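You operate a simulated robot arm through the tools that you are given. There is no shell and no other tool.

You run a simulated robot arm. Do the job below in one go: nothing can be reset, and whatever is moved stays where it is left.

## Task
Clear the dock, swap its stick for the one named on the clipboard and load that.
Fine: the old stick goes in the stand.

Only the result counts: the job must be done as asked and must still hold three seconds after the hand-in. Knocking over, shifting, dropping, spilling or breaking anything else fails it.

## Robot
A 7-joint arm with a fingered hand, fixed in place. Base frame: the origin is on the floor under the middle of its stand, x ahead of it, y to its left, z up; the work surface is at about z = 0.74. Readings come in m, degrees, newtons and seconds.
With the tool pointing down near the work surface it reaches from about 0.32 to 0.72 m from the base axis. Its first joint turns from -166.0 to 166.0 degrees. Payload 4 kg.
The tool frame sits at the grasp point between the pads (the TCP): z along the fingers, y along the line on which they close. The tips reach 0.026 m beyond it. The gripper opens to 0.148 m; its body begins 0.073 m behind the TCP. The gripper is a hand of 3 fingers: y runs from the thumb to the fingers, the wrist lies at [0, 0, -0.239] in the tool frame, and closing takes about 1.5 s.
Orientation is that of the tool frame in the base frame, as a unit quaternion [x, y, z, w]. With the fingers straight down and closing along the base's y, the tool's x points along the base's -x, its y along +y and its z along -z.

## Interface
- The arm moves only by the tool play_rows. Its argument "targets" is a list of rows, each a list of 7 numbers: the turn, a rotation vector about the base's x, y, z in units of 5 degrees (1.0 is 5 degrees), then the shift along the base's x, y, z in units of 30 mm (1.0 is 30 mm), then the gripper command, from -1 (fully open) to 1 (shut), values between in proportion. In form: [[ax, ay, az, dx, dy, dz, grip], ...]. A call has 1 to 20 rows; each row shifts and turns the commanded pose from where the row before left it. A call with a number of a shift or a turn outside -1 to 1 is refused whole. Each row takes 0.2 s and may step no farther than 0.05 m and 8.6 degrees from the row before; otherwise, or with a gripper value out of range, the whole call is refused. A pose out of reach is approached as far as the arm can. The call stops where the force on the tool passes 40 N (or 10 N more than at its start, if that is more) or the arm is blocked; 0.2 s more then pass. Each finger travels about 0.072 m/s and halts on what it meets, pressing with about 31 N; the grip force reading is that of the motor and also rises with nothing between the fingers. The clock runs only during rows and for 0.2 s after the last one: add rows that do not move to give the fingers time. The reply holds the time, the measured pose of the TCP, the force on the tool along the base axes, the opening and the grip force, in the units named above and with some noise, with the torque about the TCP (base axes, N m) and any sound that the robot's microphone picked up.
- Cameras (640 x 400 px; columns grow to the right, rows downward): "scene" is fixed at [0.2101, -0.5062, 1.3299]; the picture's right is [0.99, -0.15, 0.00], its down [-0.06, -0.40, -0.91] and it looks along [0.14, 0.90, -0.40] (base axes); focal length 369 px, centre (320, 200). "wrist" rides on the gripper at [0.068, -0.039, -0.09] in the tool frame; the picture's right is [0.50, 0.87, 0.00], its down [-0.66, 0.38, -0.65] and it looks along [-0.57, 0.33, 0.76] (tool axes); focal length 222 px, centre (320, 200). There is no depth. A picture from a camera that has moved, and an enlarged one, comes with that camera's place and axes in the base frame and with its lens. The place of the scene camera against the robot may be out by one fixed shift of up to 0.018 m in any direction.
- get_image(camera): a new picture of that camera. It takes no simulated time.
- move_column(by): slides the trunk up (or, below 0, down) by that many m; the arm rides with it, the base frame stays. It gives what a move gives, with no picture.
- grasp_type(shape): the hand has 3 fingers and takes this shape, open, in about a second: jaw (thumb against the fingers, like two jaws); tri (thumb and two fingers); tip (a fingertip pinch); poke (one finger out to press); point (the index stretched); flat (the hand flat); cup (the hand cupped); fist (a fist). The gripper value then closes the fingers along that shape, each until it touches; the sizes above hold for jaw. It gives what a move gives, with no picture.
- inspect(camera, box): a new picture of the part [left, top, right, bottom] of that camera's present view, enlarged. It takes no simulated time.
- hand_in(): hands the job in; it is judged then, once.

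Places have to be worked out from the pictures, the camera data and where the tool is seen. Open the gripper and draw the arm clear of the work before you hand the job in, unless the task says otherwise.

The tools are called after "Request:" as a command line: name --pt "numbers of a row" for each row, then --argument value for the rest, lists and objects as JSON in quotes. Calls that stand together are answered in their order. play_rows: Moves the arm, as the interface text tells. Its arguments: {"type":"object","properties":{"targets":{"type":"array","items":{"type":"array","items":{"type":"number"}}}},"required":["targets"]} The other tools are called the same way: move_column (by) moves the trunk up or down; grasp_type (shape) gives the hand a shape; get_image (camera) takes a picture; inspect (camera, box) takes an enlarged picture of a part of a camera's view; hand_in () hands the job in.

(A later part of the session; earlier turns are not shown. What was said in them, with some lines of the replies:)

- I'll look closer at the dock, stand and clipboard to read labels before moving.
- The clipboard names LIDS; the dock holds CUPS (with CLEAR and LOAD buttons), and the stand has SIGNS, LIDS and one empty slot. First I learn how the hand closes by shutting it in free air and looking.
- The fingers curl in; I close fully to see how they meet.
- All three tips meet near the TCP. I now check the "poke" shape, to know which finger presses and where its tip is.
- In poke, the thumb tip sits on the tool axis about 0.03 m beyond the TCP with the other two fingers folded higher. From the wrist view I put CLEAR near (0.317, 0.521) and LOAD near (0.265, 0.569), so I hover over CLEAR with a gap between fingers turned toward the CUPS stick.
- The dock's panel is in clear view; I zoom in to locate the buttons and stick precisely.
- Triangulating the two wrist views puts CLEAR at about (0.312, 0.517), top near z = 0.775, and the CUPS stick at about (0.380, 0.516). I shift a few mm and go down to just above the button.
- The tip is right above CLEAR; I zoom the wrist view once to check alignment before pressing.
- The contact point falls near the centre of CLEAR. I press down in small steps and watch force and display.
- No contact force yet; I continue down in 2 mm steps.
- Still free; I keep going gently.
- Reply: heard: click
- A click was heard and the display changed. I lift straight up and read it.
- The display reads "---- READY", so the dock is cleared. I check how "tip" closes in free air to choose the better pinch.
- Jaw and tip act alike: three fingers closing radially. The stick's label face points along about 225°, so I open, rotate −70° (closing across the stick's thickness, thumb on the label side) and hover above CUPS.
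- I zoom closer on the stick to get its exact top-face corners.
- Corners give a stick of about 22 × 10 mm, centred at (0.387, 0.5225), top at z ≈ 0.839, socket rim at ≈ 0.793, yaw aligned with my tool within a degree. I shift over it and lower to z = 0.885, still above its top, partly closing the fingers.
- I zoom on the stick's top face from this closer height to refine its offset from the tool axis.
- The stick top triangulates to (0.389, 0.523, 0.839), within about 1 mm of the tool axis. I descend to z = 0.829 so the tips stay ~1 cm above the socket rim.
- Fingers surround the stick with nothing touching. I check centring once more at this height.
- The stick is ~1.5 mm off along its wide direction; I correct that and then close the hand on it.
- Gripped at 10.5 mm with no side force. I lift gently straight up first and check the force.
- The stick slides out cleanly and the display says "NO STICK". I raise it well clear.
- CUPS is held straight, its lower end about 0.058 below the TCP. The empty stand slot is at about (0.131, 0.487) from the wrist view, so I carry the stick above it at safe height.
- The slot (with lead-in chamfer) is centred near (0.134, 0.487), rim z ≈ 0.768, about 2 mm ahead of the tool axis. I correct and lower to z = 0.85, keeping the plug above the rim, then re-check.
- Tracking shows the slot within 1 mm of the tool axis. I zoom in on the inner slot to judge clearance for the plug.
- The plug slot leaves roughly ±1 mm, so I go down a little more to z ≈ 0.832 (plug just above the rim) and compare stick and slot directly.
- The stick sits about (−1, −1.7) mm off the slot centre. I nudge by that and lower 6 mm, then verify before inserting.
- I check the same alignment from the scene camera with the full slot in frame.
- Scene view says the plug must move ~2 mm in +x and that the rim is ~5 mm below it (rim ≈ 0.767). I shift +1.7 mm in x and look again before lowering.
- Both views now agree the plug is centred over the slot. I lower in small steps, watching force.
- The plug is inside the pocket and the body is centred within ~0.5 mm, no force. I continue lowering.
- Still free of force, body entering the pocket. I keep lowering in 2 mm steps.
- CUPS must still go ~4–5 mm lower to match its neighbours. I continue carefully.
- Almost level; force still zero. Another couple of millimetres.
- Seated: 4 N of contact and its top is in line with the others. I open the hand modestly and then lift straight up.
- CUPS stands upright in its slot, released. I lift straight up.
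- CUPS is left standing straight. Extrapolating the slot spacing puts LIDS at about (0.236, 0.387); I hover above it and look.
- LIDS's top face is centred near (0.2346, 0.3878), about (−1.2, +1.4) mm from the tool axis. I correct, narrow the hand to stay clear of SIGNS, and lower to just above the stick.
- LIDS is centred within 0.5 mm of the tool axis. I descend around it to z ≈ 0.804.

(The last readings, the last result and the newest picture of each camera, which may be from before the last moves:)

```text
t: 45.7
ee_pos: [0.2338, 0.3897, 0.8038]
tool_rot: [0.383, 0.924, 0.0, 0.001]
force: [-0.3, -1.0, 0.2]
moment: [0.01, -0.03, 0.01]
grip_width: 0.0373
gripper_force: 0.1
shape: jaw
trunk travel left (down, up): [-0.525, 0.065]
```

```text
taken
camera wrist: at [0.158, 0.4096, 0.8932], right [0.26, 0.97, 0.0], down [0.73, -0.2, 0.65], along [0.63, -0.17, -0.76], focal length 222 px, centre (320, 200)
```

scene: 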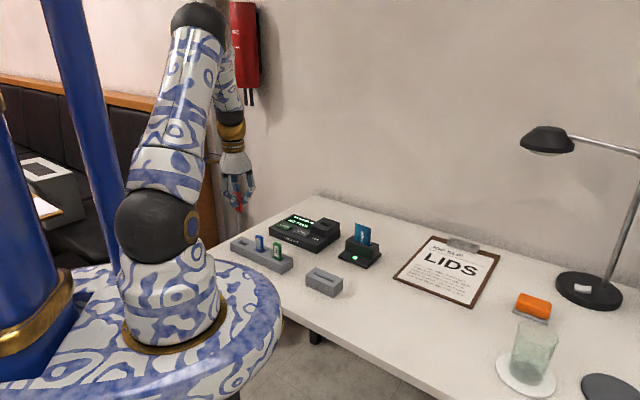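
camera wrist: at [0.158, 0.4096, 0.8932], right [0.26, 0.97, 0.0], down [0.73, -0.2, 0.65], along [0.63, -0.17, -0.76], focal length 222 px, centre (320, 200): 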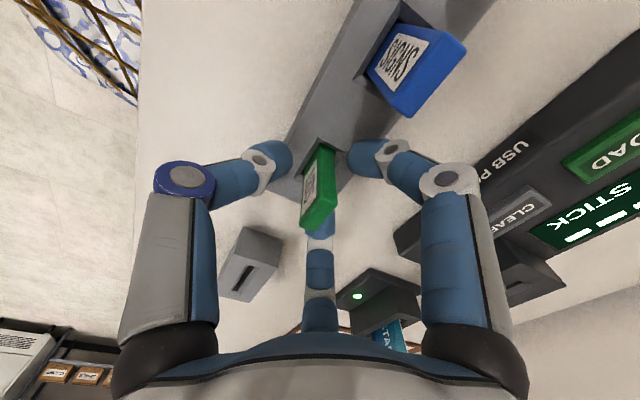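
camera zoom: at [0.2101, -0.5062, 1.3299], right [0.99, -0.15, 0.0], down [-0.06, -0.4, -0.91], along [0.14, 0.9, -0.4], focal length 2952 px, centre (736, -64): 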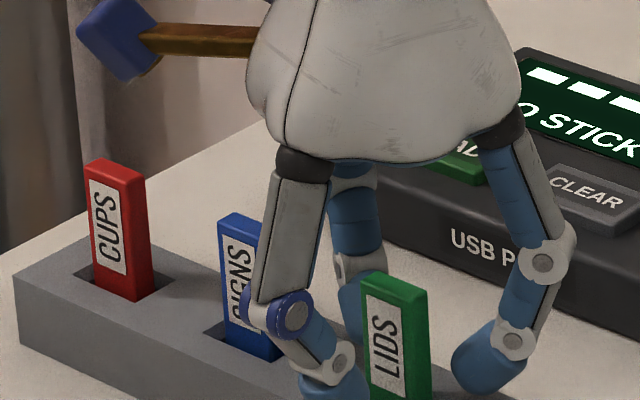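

The stick is ~1.8 mm off along its wide axis after the descent; I correct that and close on it.

Request:
play_rows --pt "0 0 0 0.045 -0.04 0 0.5" --pt "0 0 0 0 0 0 0.5" --pt "0 0 0 0 0 0 0.65" --pt "0 0 0 0 0 0 0.8" --pt "0 0 0 0 0 0 1" --pt "0 0 0 0 0 0 1" --pt "0 0 0 0 0 0 1" --pt "0 0 0 0 0 0 1"

Request:
get_image --camera "wrist"

Request:
inspect --camera "wrist" --box '[280, 190, 360, 240]'

Request:
inspect --camera "scene" --box '[228, 218, 308, 268]'

```text
t: 47.5
ee_pos: [0.2357, 0.3883, 0.8032]
tool_rot: [0.383, 0.924, 0.0, 0.0]
force: [0.5, -0.5, 0.1]
moment: [0.0, 0.01, -0.02]
grip_width: 0.0101
gripper_force: 31.2
shape: jaw
trunk travel left (down, up): [-0.525, 0.065]
```

```text
taken
camera wrist: at [0.1597, 0.4083, 0.8935], right [0.26, 0.97, 0.0], down [0.73, -0.2, 0.65], along [0.63, -0.17, -0.76], focal length 222 px, centre (320, 200)
```

wrist: 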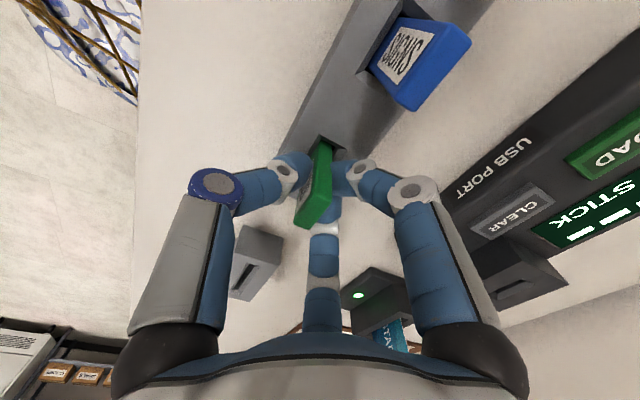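

```text
8.00 times, centred on (320, 215) of wrist
camera zoom: at [0.1597, 0.4083, 0.8935], right [0.26, 0.97, 0.0], down [0.73, -0.2, 0.65], along [0.63, -0.17, -0.76], focal length 1777 px, centre (320, 80)
```

zoom: 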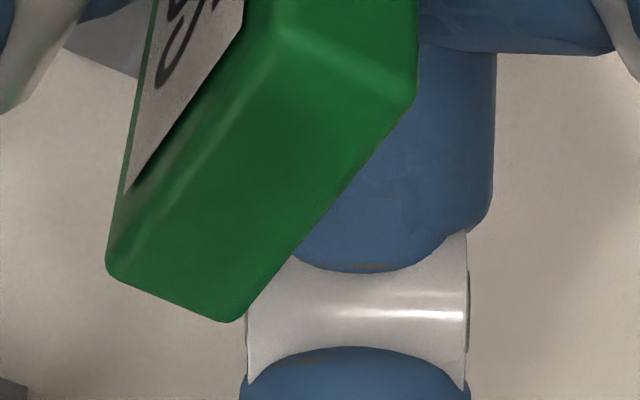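

```text
8.00 times, centred on (268, 243) of scene
camera zoom: at [0.2101, -0.5062, 1.3299], right [0.99, -0.15, 0.0], down [-0.06, -0.4, -0.91], along [0.14, 0.9, -0.4], focal length 2952 px, centre (736, -144)
```

zoom: 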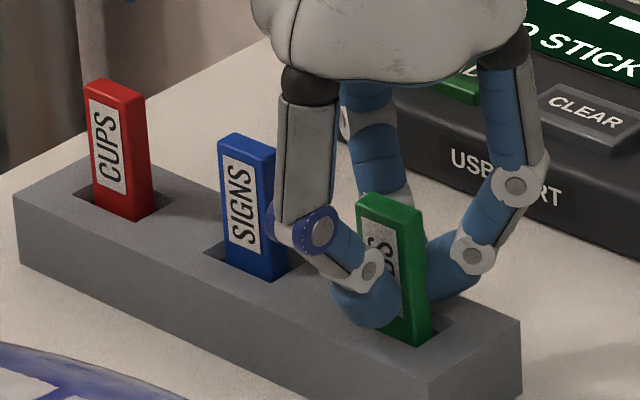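

LIDS is gripped at 10 mm just as CUPS was. I lift it gently straight out of the stand.

Request:
play_rows --pt "0 0 0 0 0 0.15 1" --pt "0 0 0 0 0 0.2 1" --pt "0 0 0 0 0 0.25 1" --pt "0 0 0 0 0 0.4 1"

Request:
inspect --camera "scene" --box '[228, 208, 308, 258]'

```text
t: 48.5
ee_pos: [0.2343, 0.3879, 0.834]
tool_rot: [0.383, 0.924, 0.0, 0.0]
force: [-0.8, -0.4, -0.8]
moment: [0.0, 0.01, -0.02]
grip_width: 0.0105
gripper_force: 30.8
shape: jaw
trunk travel left (down, up): [-0.525, 0.065]
```

```text
8.00 times, centred on (268, 233) of scene
camera zoom: at [0.2101, -0.5062, 1.3299], right [0.99, -0.15, 0.0], down [-0.06, -0.4, -0.91], along [0.14, 0.9, -0.4], focal length 2952 px, centre (736, -64)
```

zoom: 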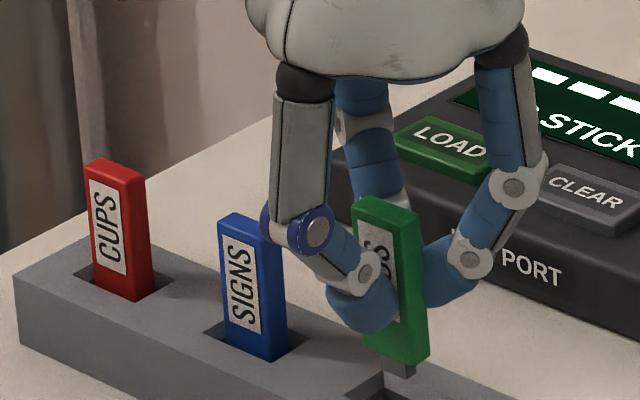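

LIDS is out. I raise it and carry it over the dock's socket at about (0.388, 0.523).

Request:
play_rows --pt "0 0 0 0 0 0.8 1" --pt "0 0 0 0 0 0.9 1" --pt "0 0 0 0.5 0.44 0.6 1" --pt "0 0 0 0.9 0.79 0.3 1" --pt "0 0 0 0.9 0.79 0.2 1" --pt "0 0 0 0.9 0.79 0.2 1" --pt "0 0 0 0.9 0.79 0.2 1" --pt "0 0 0 0.7 0.62 0.1 1" --pt "0 0 0 0.33 0.3 0 1" --pt "0 0 0 0 0 0 1" --pt "0 0 0 0 0 0 1"

Request:
get_image --camera "wrist"

Request:
inspect --camera "wrist" --box '[240, 70, 400, 170]'

Request:
get_image --camera "scene"

```text
t: 50.9
ee_pos: [0.39, 0.5224, 0.9335]
tool_rot: [0.383, 0.924, 0.0, 0.001]
force: [0.1, 0.0, 0.4]
moment: [0.02, 0.01, 0.02]
grip_width: 0.0103
gripper_force: 31.4
shape: jaw
trunk travel left (down, up): [-0.525, 0.065]
```

```text
taken
camera wrist: at [0.3143, 0.5425, 1.0242], right [0.26, 0.97, 0.0], down [0.73, -0.2, 0.65], along [0.63, -0.17, -0.76], focal length 222 px, centre (320, 200)
```

wrist: 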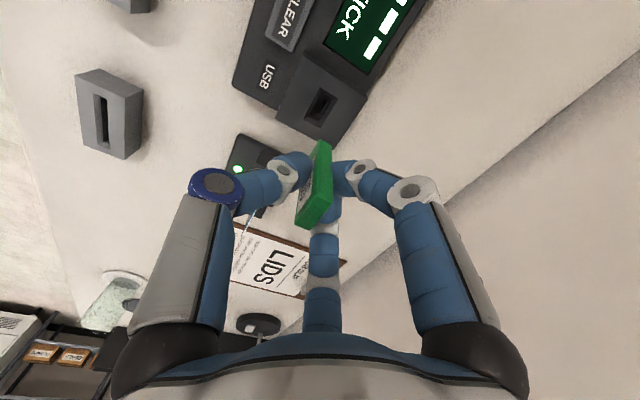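

```text
4.00 times, centred on (320, 120) of wrist
camera zoom: at [0.3143, 0.5425, 1.0242], right [0.26, 0.97, 0.0], down [0.73, -0.2, 0.65], along [0.63, -0.17, -0.76], focal length 888 px, centre (320, 520)
```

zoom: 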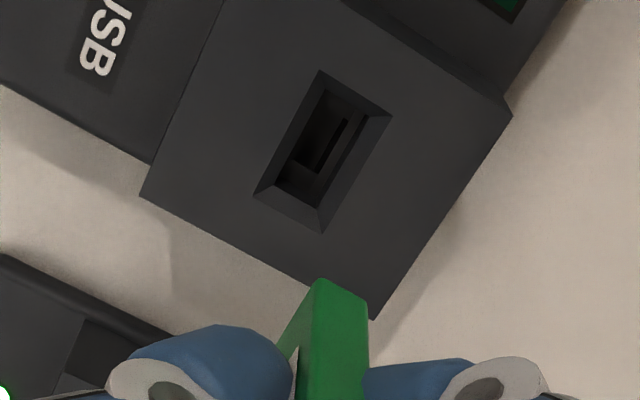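

```text
taken
```

scene: 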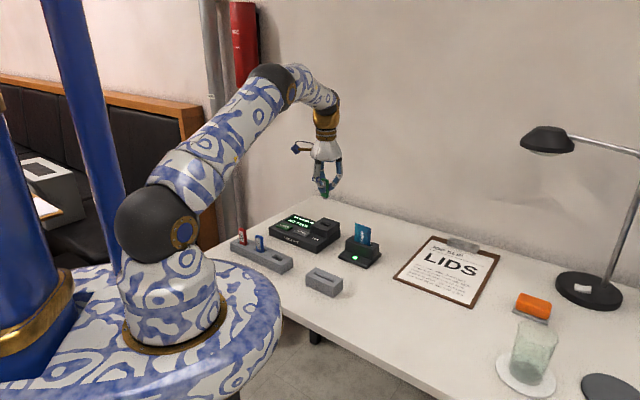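

The socket centre is at about (0.388, 0.523). I correct by (−1, +2.2) mm and lower to z ≈ 0.862, with the plug ~1 cm above the rim, then compare from both cameras.

Request:
play_rows --pt "0 0 0 -0.033 0.073 -0.6 1" --pt "0 0 0 0 0 -0.7 1" --pt "0 0 0 0 0 -0.6 1" --pt "0 0 0 0 0 -0.5 1" --pt "0 0 0 0 0 0 1" --pt "0 0 0 0 0 0 1"

Request:
inspect --camera "wrist" --box '[280, 100, 376, 160]'

Request:
inspect --camera "scene" --box '[304, 205, 352, 235]'

```text
t: 52.3
ee_pos: [0.3881, 0.5272, 0.8618]
tool_rot: [0.382, 0.924, 0.0, 0.0]
force: [0.1, -0.3, 0.1]
moment: [0.0, 0.0, -0.01]
grip_width: 0.0105
gripper_force: 31.4
shape: jaw
trunk travel left (down, up): [-0.525, 0.065]
```

```text
6.67 times, centred on (328, 130) of wrist
camera zoom: at [0.3129, 0.5458, 0.9515], right [0.26, 0.97, 0.0], down [0.73, -0.2, 0.65], along [0.63, -0.17, -0.76], focal length 1481 px, centre (267, 667)
```

zoom: 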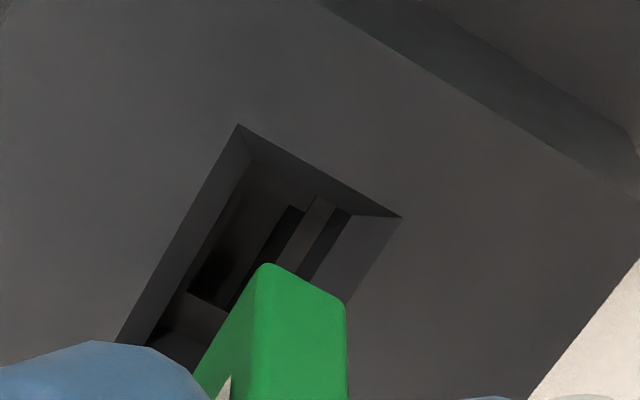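

```text
13.33 times, centred on (328, 220) of scene
camera zoom: at [0.2101, -0.5062, 1.3299], right [0.99, -0.15, 0.0], down [-0.06, -0.4, -0.91], along [0.14, 0.9, -0.4], focal length 4919 px, centre (213, -67)
```

zoom: 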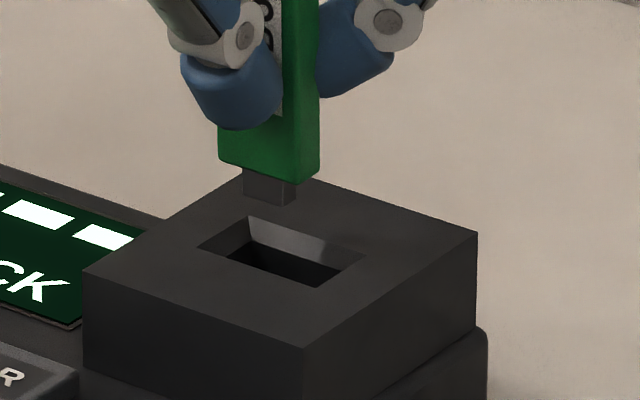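

Scene view shows the stick still ~3 mm short in +x and the rim nearer z ≈ 0.791, which matches the wrist view at that height. I shift (+1.9, −1.5) mm and lower 8 mm, then re-check.

Request:
play_rows --pt "0 0 0 0.063 -0.05 0 1" --pt "0 0 0 0 0 -0.13 1" --pt "0 0 0 0 0 -0.13 1" --pt "0 0 0 0 0 0 1" --pt "0 0 0 0 0 0 1"

Request:
inspect --camera "wrist" --box '[280, 100, 376, 160]'

Request:
inspect --camera "scene" --box '[304, 205, 352, 235]'

```text
t: 53.5
ee_pos: [0.3909, 0.5238, 0.8539]
tool_rot: [0.383, 0.924, 0.0, 0.0]
force: [-0.9, -0.3, 0.1]
moment: [0.01, 0.0, 0.0]
grip_width: 0.0105
gripper_force: 31.4
shape: jaw
trunk travel left (down, up): [-0.525, 0.065]
```

```text
6.67 times, centred on (328, 130) of wrist
camera zoom: at [0.3152, 0.5438, 0.9431], right [0.26, 0.97, 0.0], down [0.73, -0.2, 0.65], along [0.63, -0.17, -0.76], focal length 1481 px, centre (267, 667)
```

zoom: 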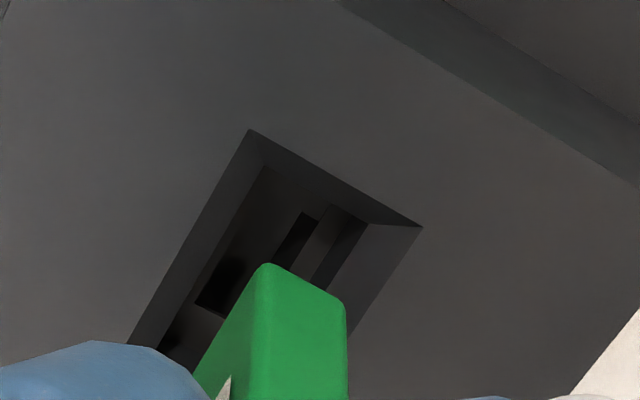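

```text
13.33 times, centred on (328, 220) of scene
camera zoom: at [0.2101, -0.5062, 1.3299], right [0.99, -0.15, 0.0], down [-0.06, -0.4, -0.91], along [0.14, 0.9, -0.4], focal length 4919 px, centre (213, -67)
```

zoom: 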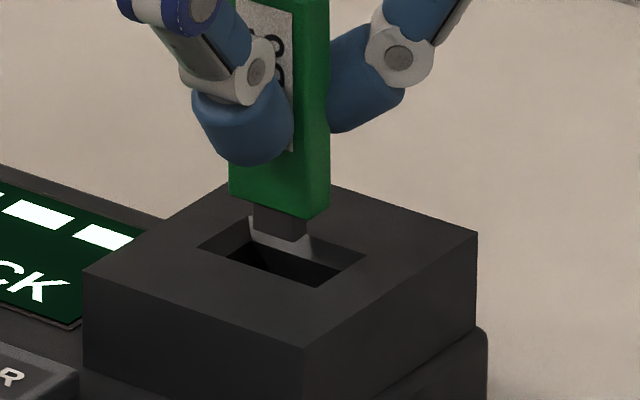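

Now both views agree within ~0.7 mm (rim ≈ 0.792, plug ~5 mm above). I lower in small steps.

Request:
play_rows --pt "0 0 0 0 0.01 -0.1 1" --pt "0 0 0 0 0 -0.1 1" --pt "0 0 0 0 0 -0.08 1" --pt "0 0 0 0 0 0 1"

Request:
inspect --camera "wrist" --box '[280, 100, 376, 160]'

Request:
inspect --camera "scene" --box '[304, 205, 352, 235]'

```text
t: 54.5
ee_pos: [0.3914, 0.5246, 0.8451]
tool_rot: [0.382, 0.924, -0.001, 0.0]
force: [-0.8, 0.1, -0.6]
moment: [-0.01, -0.01, 0.0]
grip_width: 0.0104
gripper_force: 31.1
shape: jaw
trunk travel left (down, up): [-0.525, 0.065]
```

```text
6.67 times, centred on (328, 130) of wrist
camera zoom: at [0.3155, 0.5442, 0.9355], right [0.26, 0.97, 0.0], down [0.73, -0.2, 0.65], along [0.63, -0.17, -0.76], focal length 1481 px, centre (267, 667)
```

zoom: 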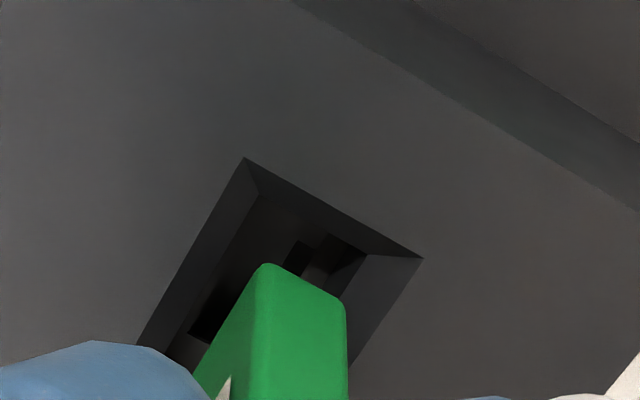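

```text
13.33 times, centred on (328, 220) of scene
camera zoom: at [0.2101, -0.5062, 1.3299], right [0.99, -0.15, 0.0], down [-0.06, -0.4, -0.91], along [0.14, 0.9, -0.4], focal length 4919 px, centre (213, -67)
```

zoom: 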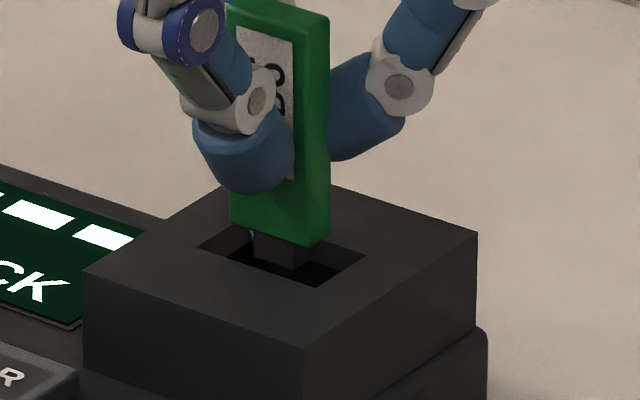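

The plug is entering the socket without force. I continue down.

Request:
play_rows --pt "0 0 0 0 0 -0.07 1" --pt "0 0 0 0 0 -0.07 1" --pt "0 0 0 0 0 -0.06 1" --pt "0 0 0 0 0 0 1"

Request:
inspect --camera "wrist" --box '[280, 110, 376, 170]'

Request:
inspect --camera "scene" --box '[304, 205, 352, 235]'

```text
t: 55.5
ee_pos: [0.391, 0.5243, 0.8395]
tool_rot: [0.383, 0.924, 0.0, -0.001]
force: [0.2, 0.5, -0.3]
moment: [-0.01, -0.01, -0.03]
grip_width: 0.0104
gripper_force: 30.9
shape: jaw
trunk travel left (down, up): [-0.525, 0.065]
```

```text
6.67 times, centred on (328, 140) of wrist
camera zoom: at [0.3153, 0.5448, 0.9289], right [0.26, 0.97, 0.0], down [0.73, -0.2, 0.65], along [0.63, -0.17, -0.76], focal length 1481 px, centre (267, 600)
```

zoom: 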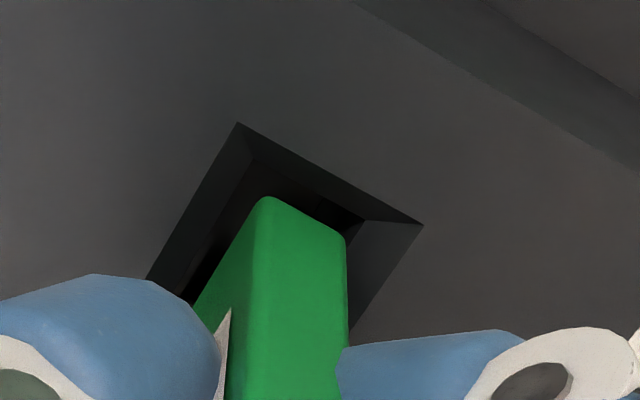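

```text
13.33 times, centred on (328, 220) of scene
camera zoom: at [0.2101, -0.5062, 1.3299], right [0.99, -0.15, 0.0], down [-0.06, -0.4, -0.91], along [0.14, 0.9, -0.4], focal length 4919 px, centre (213, -67)
```

zoom: 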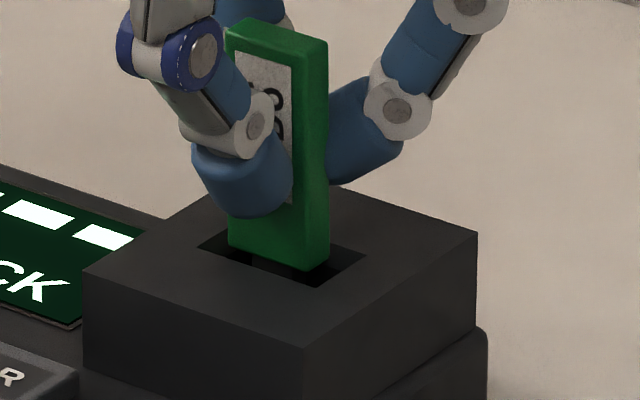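

Body is at the chamfer, still zero force. I continue in 2 mm steps towards the seat near z ≈ 0.831.

Request:
play_rows --pt "0 0 0 0 -0.01 -0.06 1" --pt "0 0 0 0 0 -0.06 1" --pt "0 0 0 0 0 -0.05 1" --pt "0 0 0 0 0 0 1"

Request:
inspect --camera "scene" --box '[272, 200, 352, 250]'

```text
t: 56.5
ee_pos: [0.389, 0.5239, 0.8341]
tool_rot: [0.383, 0.924, 0.001, 0.0]
force: [0.3, 0.7, -0.2]
moment: [-0.03, -0.02, -0.01]
grip_width: 0.01
gripper_force: 30.6
shape: jaw
trunk travel left (down, up): [-0.525, 0.065]
```

```text
8.00 times, centred on (312, 225) of scene
camera zoom: at [0.2101, -0.5062, 1.3299], right [0.99, -0.15, 0.0], down [-0.06, -0.4, -0.91], along [0.14, 0.9, -0.4], focal length 2952 px, centre (384, 0)
```

zoom: 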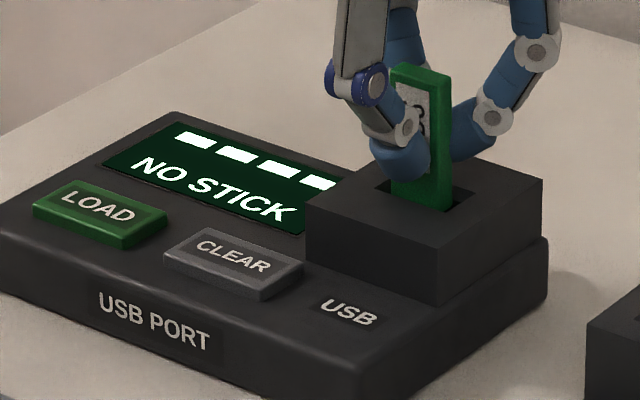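

Compared with CUPS's original seating, LIDS has ~4 mm left to go. I keep lowering carefully.

Request:
play_rows --pt "0 0 0 0 0 -0.05 1" --pt "0 0 0 0 0 -0.05 1" --pt "0 0 0 0 0 0 1"

Request:
inspect --camera "scene" --box '[272, 200, 352, 250]'

```text
t: 57.3
ee_pos: [0.3902, 0.5245, 0.8311]
tool_rot: [0.382, 0.924, 0.0, 0.0]
force: [-0.4, -0.4, -0.2]
moment: [-0.03, -0.02, -0.04]
grip_width: 0.0105
gripper_force: 30.9
shape: jaw
trunk travel left (down, up): [-0.525, 0.065]
```

```text
8.00 times, centred on (312, 225) of scene
camera zoom: at [0.2101, -0.5062, 1.3299], right [0.99, -0.15, 0.0], down [-0.06, -0.4, -0.91], along [0.14, 0.9, -0.4], focal length 2952 px, centre (384, 0)
```

zoom: 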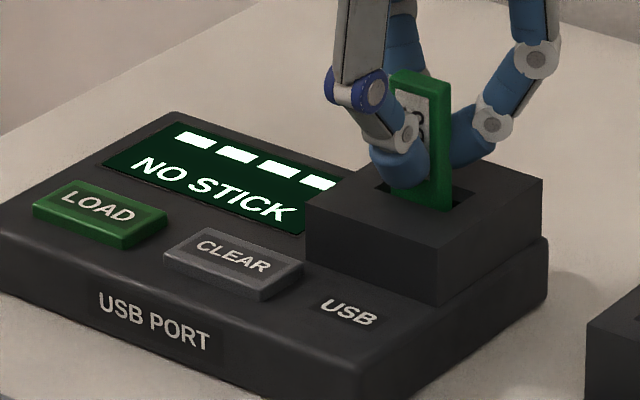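

Still free; another 2 mm.

Request:
play_rows --pt "0 0 0 0 0 -0.05 1" --pt "0 0 0 0 0 -0.03 1" --pt "0 0 0 0 0 0 1"

Request:
inspect --camera "scene" --box '[272, 200, 352, 250]'

```text
t: 58.1
ee_pos: [0.3918, 0.5244, 0.8289]
tool_rot: [0.383, 0.924, 0.0, 0.0]
force: [-0.2, -0.4, 0.1]
moment: [-0.02, 0.0, -0.02]
grip_width: 0.0103
gripper_force: 30.9
shape: jaw
trunk travel left (down, up): [-0.525, 0.065]
```

```text
8.00 times, centred on (312, 225) of scene
camera zoom: at [0.2101, -0.5062, 1.3299], right [0.99, -0.15, 0.0], down [-0.06, -0.4, -0.91], along [0.14, 0.9, -0.4], focal length 2952 px, centre (384, 0)
```

zoom: 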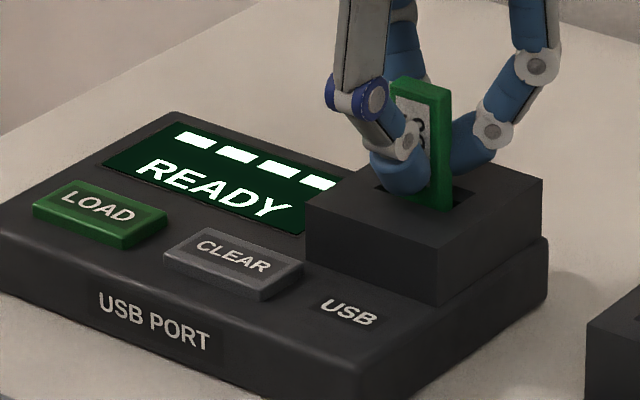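

The dock now recognises the stick ("READY"). I seat it the last millimetre until light contact.

Request:
play_rows --pt "0 0 0 0 0 -0.04 1" --pt "0 0 0 0 0 0 1"

```text
t: 58.7
ee_pos: [0.3908, 0.5241, 0.8285]
tool_rot: [0.382, 0.924, 0.0, -0.001]
force: [-0.1, -1.1, 4.1]
moment: [0.0, 0.01, 0.0]
grip_width: 0.0104
gripper_force: 30.9
shape: jaw
trunk travel left (down, up): [-0.525, 0.065]
```

Contact of 4 N: LIDS is seated. I release it by opening gently.

Request:
play_rows --pt "0 0 0 0 0 0 0.8" --pt "0 0 0 0 0 0 0.6" --pt "0 0 0 0 0 0 0.4" --pt "0 0 0 0 0 0 0.2" --pt "0 0 0 0 0 0 0.2" --pt "0 0 0 0 0 0 0.2"

Request:
inspect --camera "scene" --box '[272, 200, 352, 250]'

Request:
get_image --camera "wrist"

```text
t: 60.1
ee_pos: [0.3917, 0.5244, 0.8276]
tool_rot: [0.383, 0.924, -0.001, 0.0]
force: [-0.2, -0.2, 0.1]
moment: [-0.05, -0.01, 0.01]
grip_width: 0.0588
gripper_force: 0.0
shape: jaw
trunk travel left (down, up): [-0.525, 0.065]
```

```text
8.00 times, centred on (312, 225) of scene
camera zoom: at [0.2101, -0.5062, 1.3299], right [0.99, -0.15, 0.0], down [-0.06, -0.4, -0.91], along [0.14, 0.9, -0.4], focal length 2952 px, centre (384, 0)
```

zoom: 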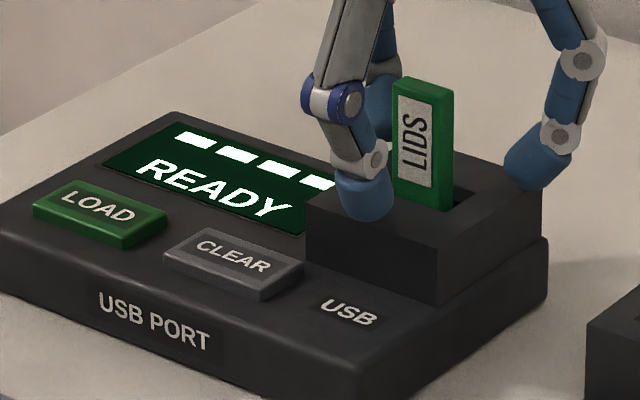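

```text
taken
camera wrist: at [0.315, 0.5441, 0.9174], right [0.26, 0.97, 0.0], down [0.73, -0.2, 0.65], along [0.63, -0.17, -0.76], focal length 222 px, centre (320, 200)
```

wrist: 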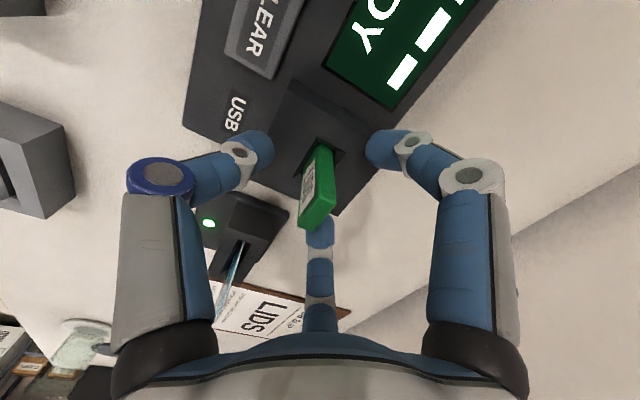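

LIDS stands in the dock and the display shows READY. I lift straight up, then form the poke shape.

Request:
play_rows --pt "0 0 0 0 0 0.3 0.2" --pt "0 0 0 0 0 0.7 0.2" --pt "0 0 0 0 0 0.9 0.2" --pt "0 0 0 0 0 0.9 0.2" --pt "0 0 0 0 0 0.9 0.2" --pt "0 0 0 0 0 0 0.2"

Request:
grasp_type --shape "poke"

Request:
inspect --camera "scene" --box '[256, 180, 368, 250]'

```text
t: 61.5
ee_pos: [0.3896, 0.5222, 0.938]
tool_rot: [0.383, 0.924, 0.0, 0.0]
force: [-0.6, -0.4, 0.3]
moment: [-0.02, 0.0, 0.0]
grip_width: 0.0588
gripper_force: 0.1
shape: jaw
trunk travel left (down, up): [-0.525, 0.065]
```

```text
t: 62.4
ee_pos: [0.3894, 0.522, 0.9378]
tool_rot: [0.382, 0.924, 0.0, -0.001]
force: [1.3, 0.0, 0.4]
moment: [-0.03, 0.01, -0.01]
grip_width: 0.0002
gripper_force: 0.1
shape: poke
trunk travel left (down, up): [-0.525, 0.065]
```

```text
5.71 times, centred on (312, 215) of scene
camera zoom: at [0.2101, -0.5062, 1.3299], right [0.99, -0.15, 0.0], down [-0.06, -0.4, -0.91], along [0.14, 0.9, -0.4], focal length 2108 px, centre (366, 114)
```

zoom: 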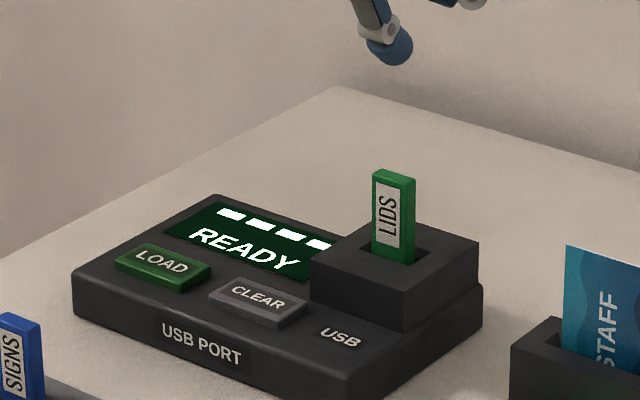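

LIDS is alone in the dock and the hand is in poke shape. LOAD triangulated near (0.262, 0.567); I move over it at safe height and check.

Request:
play_rows --pt "0 0 0 -0.55 0.2 0 -1" --pt "0 0 0 -0.9 0.32 0 -1" --pt "0 0 0 -0.9 0.32 -0.3 -1" --pt "0 0 0 -0.9 0.32 -0.6 -1" --pt "0 0 0 -0.7 0.24 -0.6 -1" --pt "0 0 0 -0.3 0.1 -0.6 -1" --pt "0 0 0 0 0 -0.4 -1" --pt "0 0 0 0 0 0 -1" --pt "0 0 0 0 0 0 -1"

Request:
get_image --camera "wrist"

Request:
inspect --camera "wrist" --box '[250, 80, 410, 180]'

Request:
inspect --camera "scene" --box '[256, 180, 368, 250]'

```text
t: 64.4
ee_pos: [0.2635, 0.5701, 0.8624]
tool_rot: [0.383, 0.924, 0.0, -0.001]
force: [0.0, 0.1, -1.1]
moment: [0.02, 0.03, 0.01]
grip_width: 0.0
gripper_force: 0.0
shape: poke
trunk travel left (down, up): [-0.525, 0.065]
```

```text
taken
camera wrist: at [0.1877, 0.5895, 0.953], right [0.26, 0.97, 0.0], down [0.73, -0.2, 0.65], along [0.63, -0.17, -0.76], focal length 222 px, centre (320, 200)
```

wrist: 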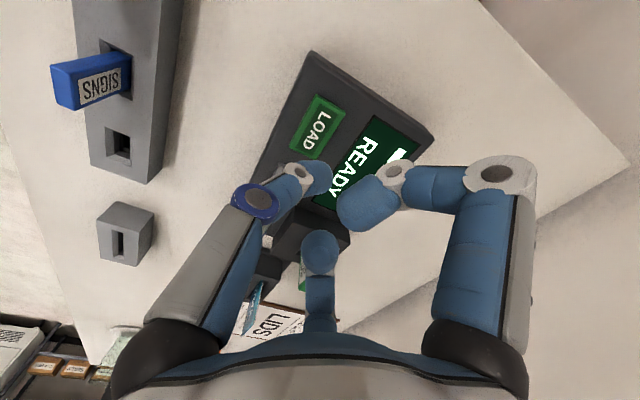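

```text
4.00 times, centred on (330, 130) of wrist
camera zoom: at [0.1877, 0.5895, 0.953], right [0.26, 0.97, 0.0], down [0.73, -0.2, 0.65], along [0.63, -0.17, -0.76], focal length 888 px, centre (280, 480)
```

zoom: 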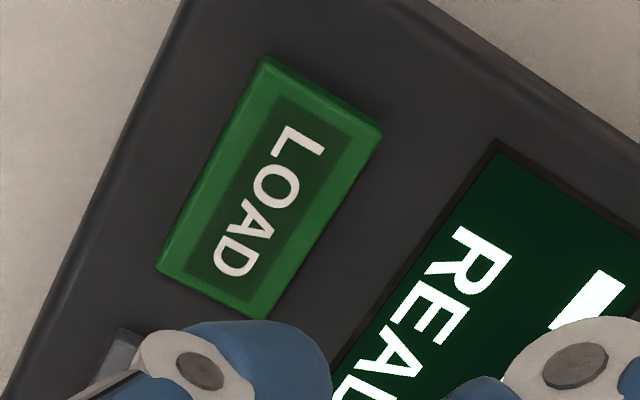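

```text
5.71 times, centred on (312, 215) of scene
camera zoom: at [0.2101, -0.5062, 1.3299], right [0.99, -0.15, 0.0], down [-0.06, -0.4, -0.91], along [0.14, 0.9, -0.4], focal length 2108 px, centre (366, 114)
```

zoom: 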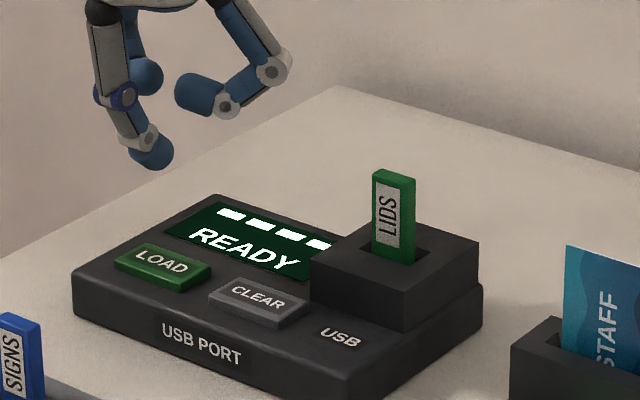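

LOAD's centre is about (−2, −2) mm from the tool axis. I correct and lower to z ≈ 0.81, just above the button.

Request:
play_rows --pt "0 0 0 -0.045 -0.045 -0.6 -1" --pt "0 0 0 0 0 -0.6 -1" --pt "0 0 0 0 0 -0.5 -1" --pt "0 0 0 0 0 0 -1" --pt "0 0 0 0 0 0 -1"

Request:
inspect --camera "wrist" --box '[250, 110, 410, 210]'

Request:
inspect --camera "scene" --box '[264, 200, 344, 250]'

```text
t: 65.6
ee_pos: [0.261, 0.5679, 0.8137]
tool_rot: [0.382, 0.924, 0.001, 0.0]
force: [0.5, -0.8, 0.1]
moment: [-0.02, -0.01, 0.03]
grip_width: 0.0001
gripper_force: 0.1
shape: poke
trunk travel left (down, up): [-0.525, 0.065]
```

```text
4.00 times, centred on (330, 160) of wrist
camera zoom: at [0.1854, 0.5876, 0.9038], right [0.26, 0.97, 0.0], down [0.73, -0.2, 0.65], along [0.63, -0.17, -0.76], focal length 888 px, centre (280, 360)
```

zoom: 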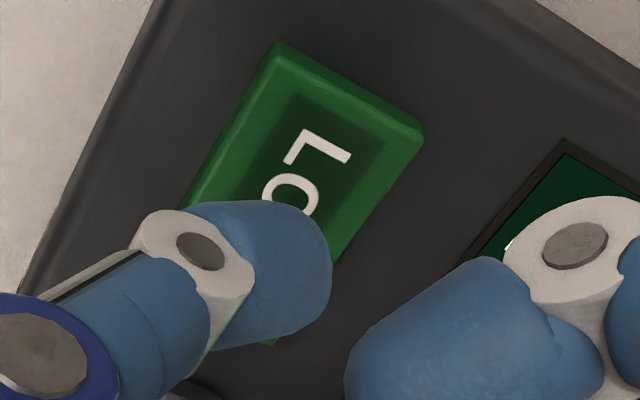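

```text
8.00 times, centred on (304, 225) of scene
camera zoom: at [0.2101, -0.5062, 1.3299], right [0.99, -0.15, 0.0], down [-0.06, -0.4, -0.91], along [0.14, 0.9, -0.4], focal length 2952 px, centre (448, 0)
```

zoom: 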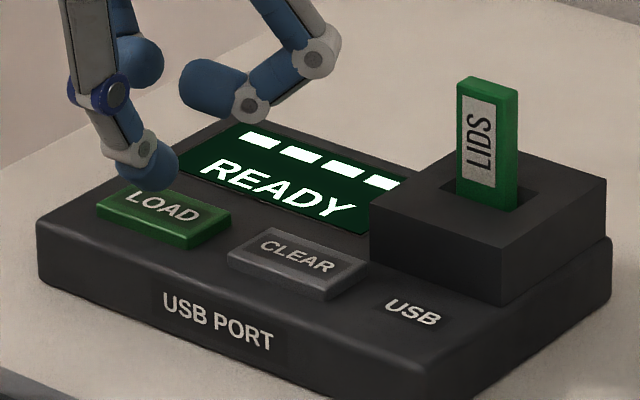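

Tip is over LOAD. I press down in small steps as with CLEAR.

Request:
play_rows --pt "0 0 0 0 0 -0.1 -1" --pt "0 0 0 0 0 -0.1 -1" --pt "0 0 0 0 0 -0.1 -1" --pt "0 0 0 0 0 -0.07 -1"

```text
t: 66.6
ee_pos: [0.2615, 0.568, 0.8012]
tool_rot: [0.383, 0.924, 0.0, 0.0]
force: [-0.8, -0.4, 1.0]
moment: [0.0, -0.01, -0.03]
grip_width: 0.0
gripper_force: 0.1
shape: poke
trunk travel left (down, up): [-0.525, 0.065]
```

Light contact is starting; I press another 2 mm.

Request:
play_rows --pt "0 0 0 0 0 -0.07 -1"

Request:
inspect --camera "scene" --box '[264, 200, 344, 250]'

```text
t: 67.0
ee_pos: [0.2615, 0.5681, 0.7986]
tool_rot: [0.383, 0.924, -0.001, 0.0]
force: [-0.3, -0.2, 1.5]
moment: [-0.04, -0.02, -0.01]
grip_width: 0.0
gripper_force: 0.0
shape: poke
trunk travel left (down, up): [-0.525, 0.065]
heard: click
```

```text
8.00 times, centred on (304, 225) of scene
camera zoom: at [0.2101, -0.5062, 1.3299], right [0.99, -0.15, 0.0], down [-0.06, -0.4, -0.91], along [0.14, 0.9, -0.4], focal length 2952 px, centre (448, 0)
```

zoom: 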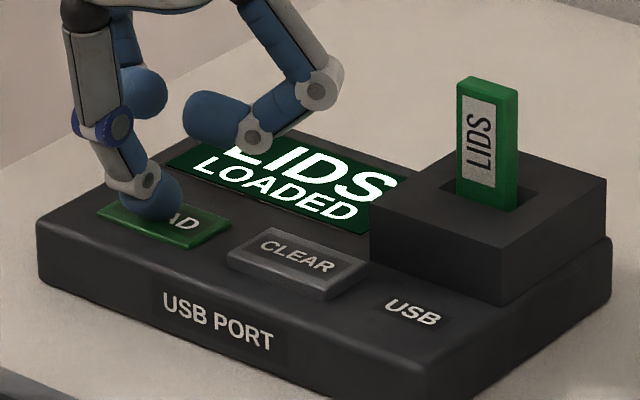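

A click and the display reads "LIDS LOADED". I lift straight up, well clear of the dock.

Request:
play_rows --pt "0 0 0 0 0 0.5 -1" --pt "0 0 0 0 0 1 -1" --pt "0 0 0 0 0 1 -1" --pt "0 0 0 0 0 1 -1" --pt "0 0 0 0 0 1 -1" --pt "0 0 0 0 0 1 -1" --pt "0 0 0 0 0 1 -1" --pt "0 0 0 0 0 1 -1" --pt "0 0 0 0 0 0 -1"

Request:
grasp_type --shape "jaw"

Request:
play_rows --pt "0 0 0 -0.6 -0.6 0.3 -1" --pt "0 0 0 -0.9 -0.9 0.2 -1" --pt "0 0 0 -0.9 -0.9 0.2 -1" --pt "0 0 0 -0.9 -0.9 0.2 -1" --pt "0 0 0 -0.7 -0.9 0 -1" --pt "0 0 0 -0.5 -0.9 0 -1" --pt "0 0 0 0 -0.9 0 -1" --pt "0 0 0 0 0 0 -1" --pt "0 0 0 0 0 0 -1"

Request:
get_image --camera "scene"

Request:
inspect --camera "scene" --box '[220, 190, 400, 303]'

Request:
get_image --camera "wrist"

```text
t: 69.0
ee_pos: [0.2587, 0.5687, 1.0237]
tool_rot: [0.382, 0.924, 0.001, 0.0]
force: [0.8, -0.4, 0.9]
moment: [0.04, -0.01, 0.04]
grip_width: 0.0001
gripper_force: 0.1
shape: poke
trunk travel left (down, up): [-0.525, 0.065]
```

```text
t: 69.9
ee_pos: [0.2595, 0.5677, 1.0237]
tool_rot: [0.382, 0.924, 0.0, 0.0]
force: [0.4, 0.3, 0.5]
moment: [0.01, 0.02, 0.01]
grip_width: 0.148
gripper_force: 0.0
shape: jaw
trunk travel left (down, up): [-0.525, 0.065]
```

```text
t: 71.9
ee_pos: [0.1282, 0.3888, 1.0514]
tool_rot: [0.383, 0.924, 0.0, 0.0]
force: [0.6, 0.0, 0.3]
moment: [0.03, 0.0, 0.02]
grip_width: 0.1477
gripper_force: 0.0
shape: jaw
trunk travel left (down, up): [-0.525, 0.065]
```

```text
taken
```

scene: 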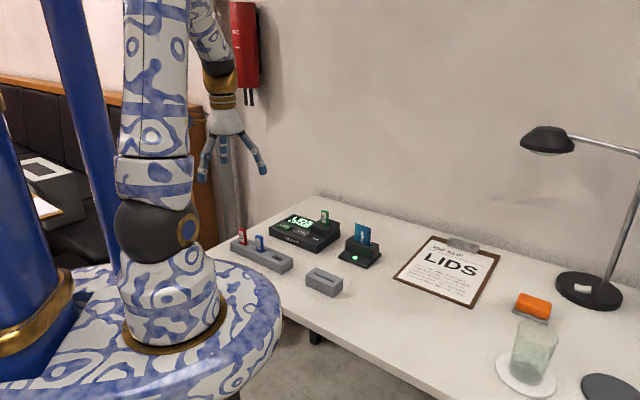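

```text
3.54 times, centred on (310, 246) of scene
camera zoom: at [0.2101, -0.5062, 1.3299], right [0.99, -0.15, 0.0], down [-0.06, -0.4, -0.91], along [0.14, 0.9, -0.4], focal length 1306 px, centre (355, 35)
```

zoom: 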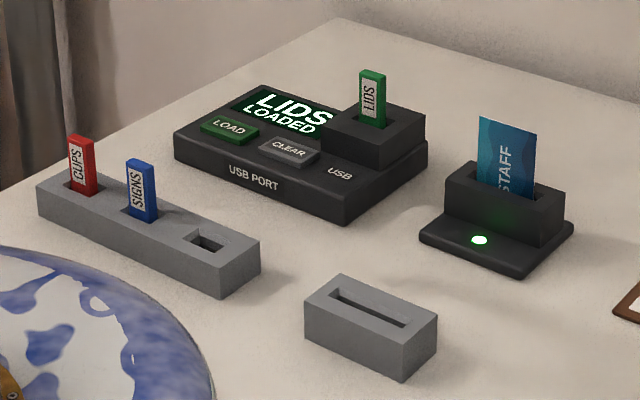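

```text
taken
camera wrist: at [0.0518, 0.4079, 1.1415], right [0.26, 0.97, 0.0], down [0.73, -0.2, 0.65], along [0.63, -0.17, -0.76], focal length 222 px, centre (320, 200)
```

wrist: 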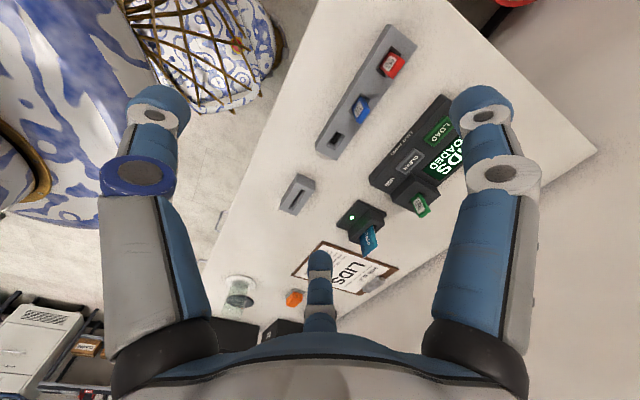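

The dock shows "LIDS LOADED" with the LIDS stick in it. CUPS and SIGNS stand in the stand, nothing else has shifted, and the arm is clear with the hand open, so I hand the job in.

Request:
hand_in

```text
The job is handed in.
```

The swap is done and handed in. The LIDS stick named on the clipboard is in the dock, and the display reads "LIDS LOADED".

- **Clear:** I pressed CLEAR first, and the display changed from "CUPS LOADED" to "READY" before I touched the stick.
- **Old stick:** CUPS now stands in the slot of the stand that was empty, next to SIGNS.
- **New stick:** LIDS is in the dock's socket. I pressed LOAD and heard the click.

In the last pictures before hand-in, the stand, dock, card reader and everything else were where they started. The gripper was open and the arm was clear of the work. I haven't seen the verdict on the three-second check, since the tool only confirmed the hand-in.
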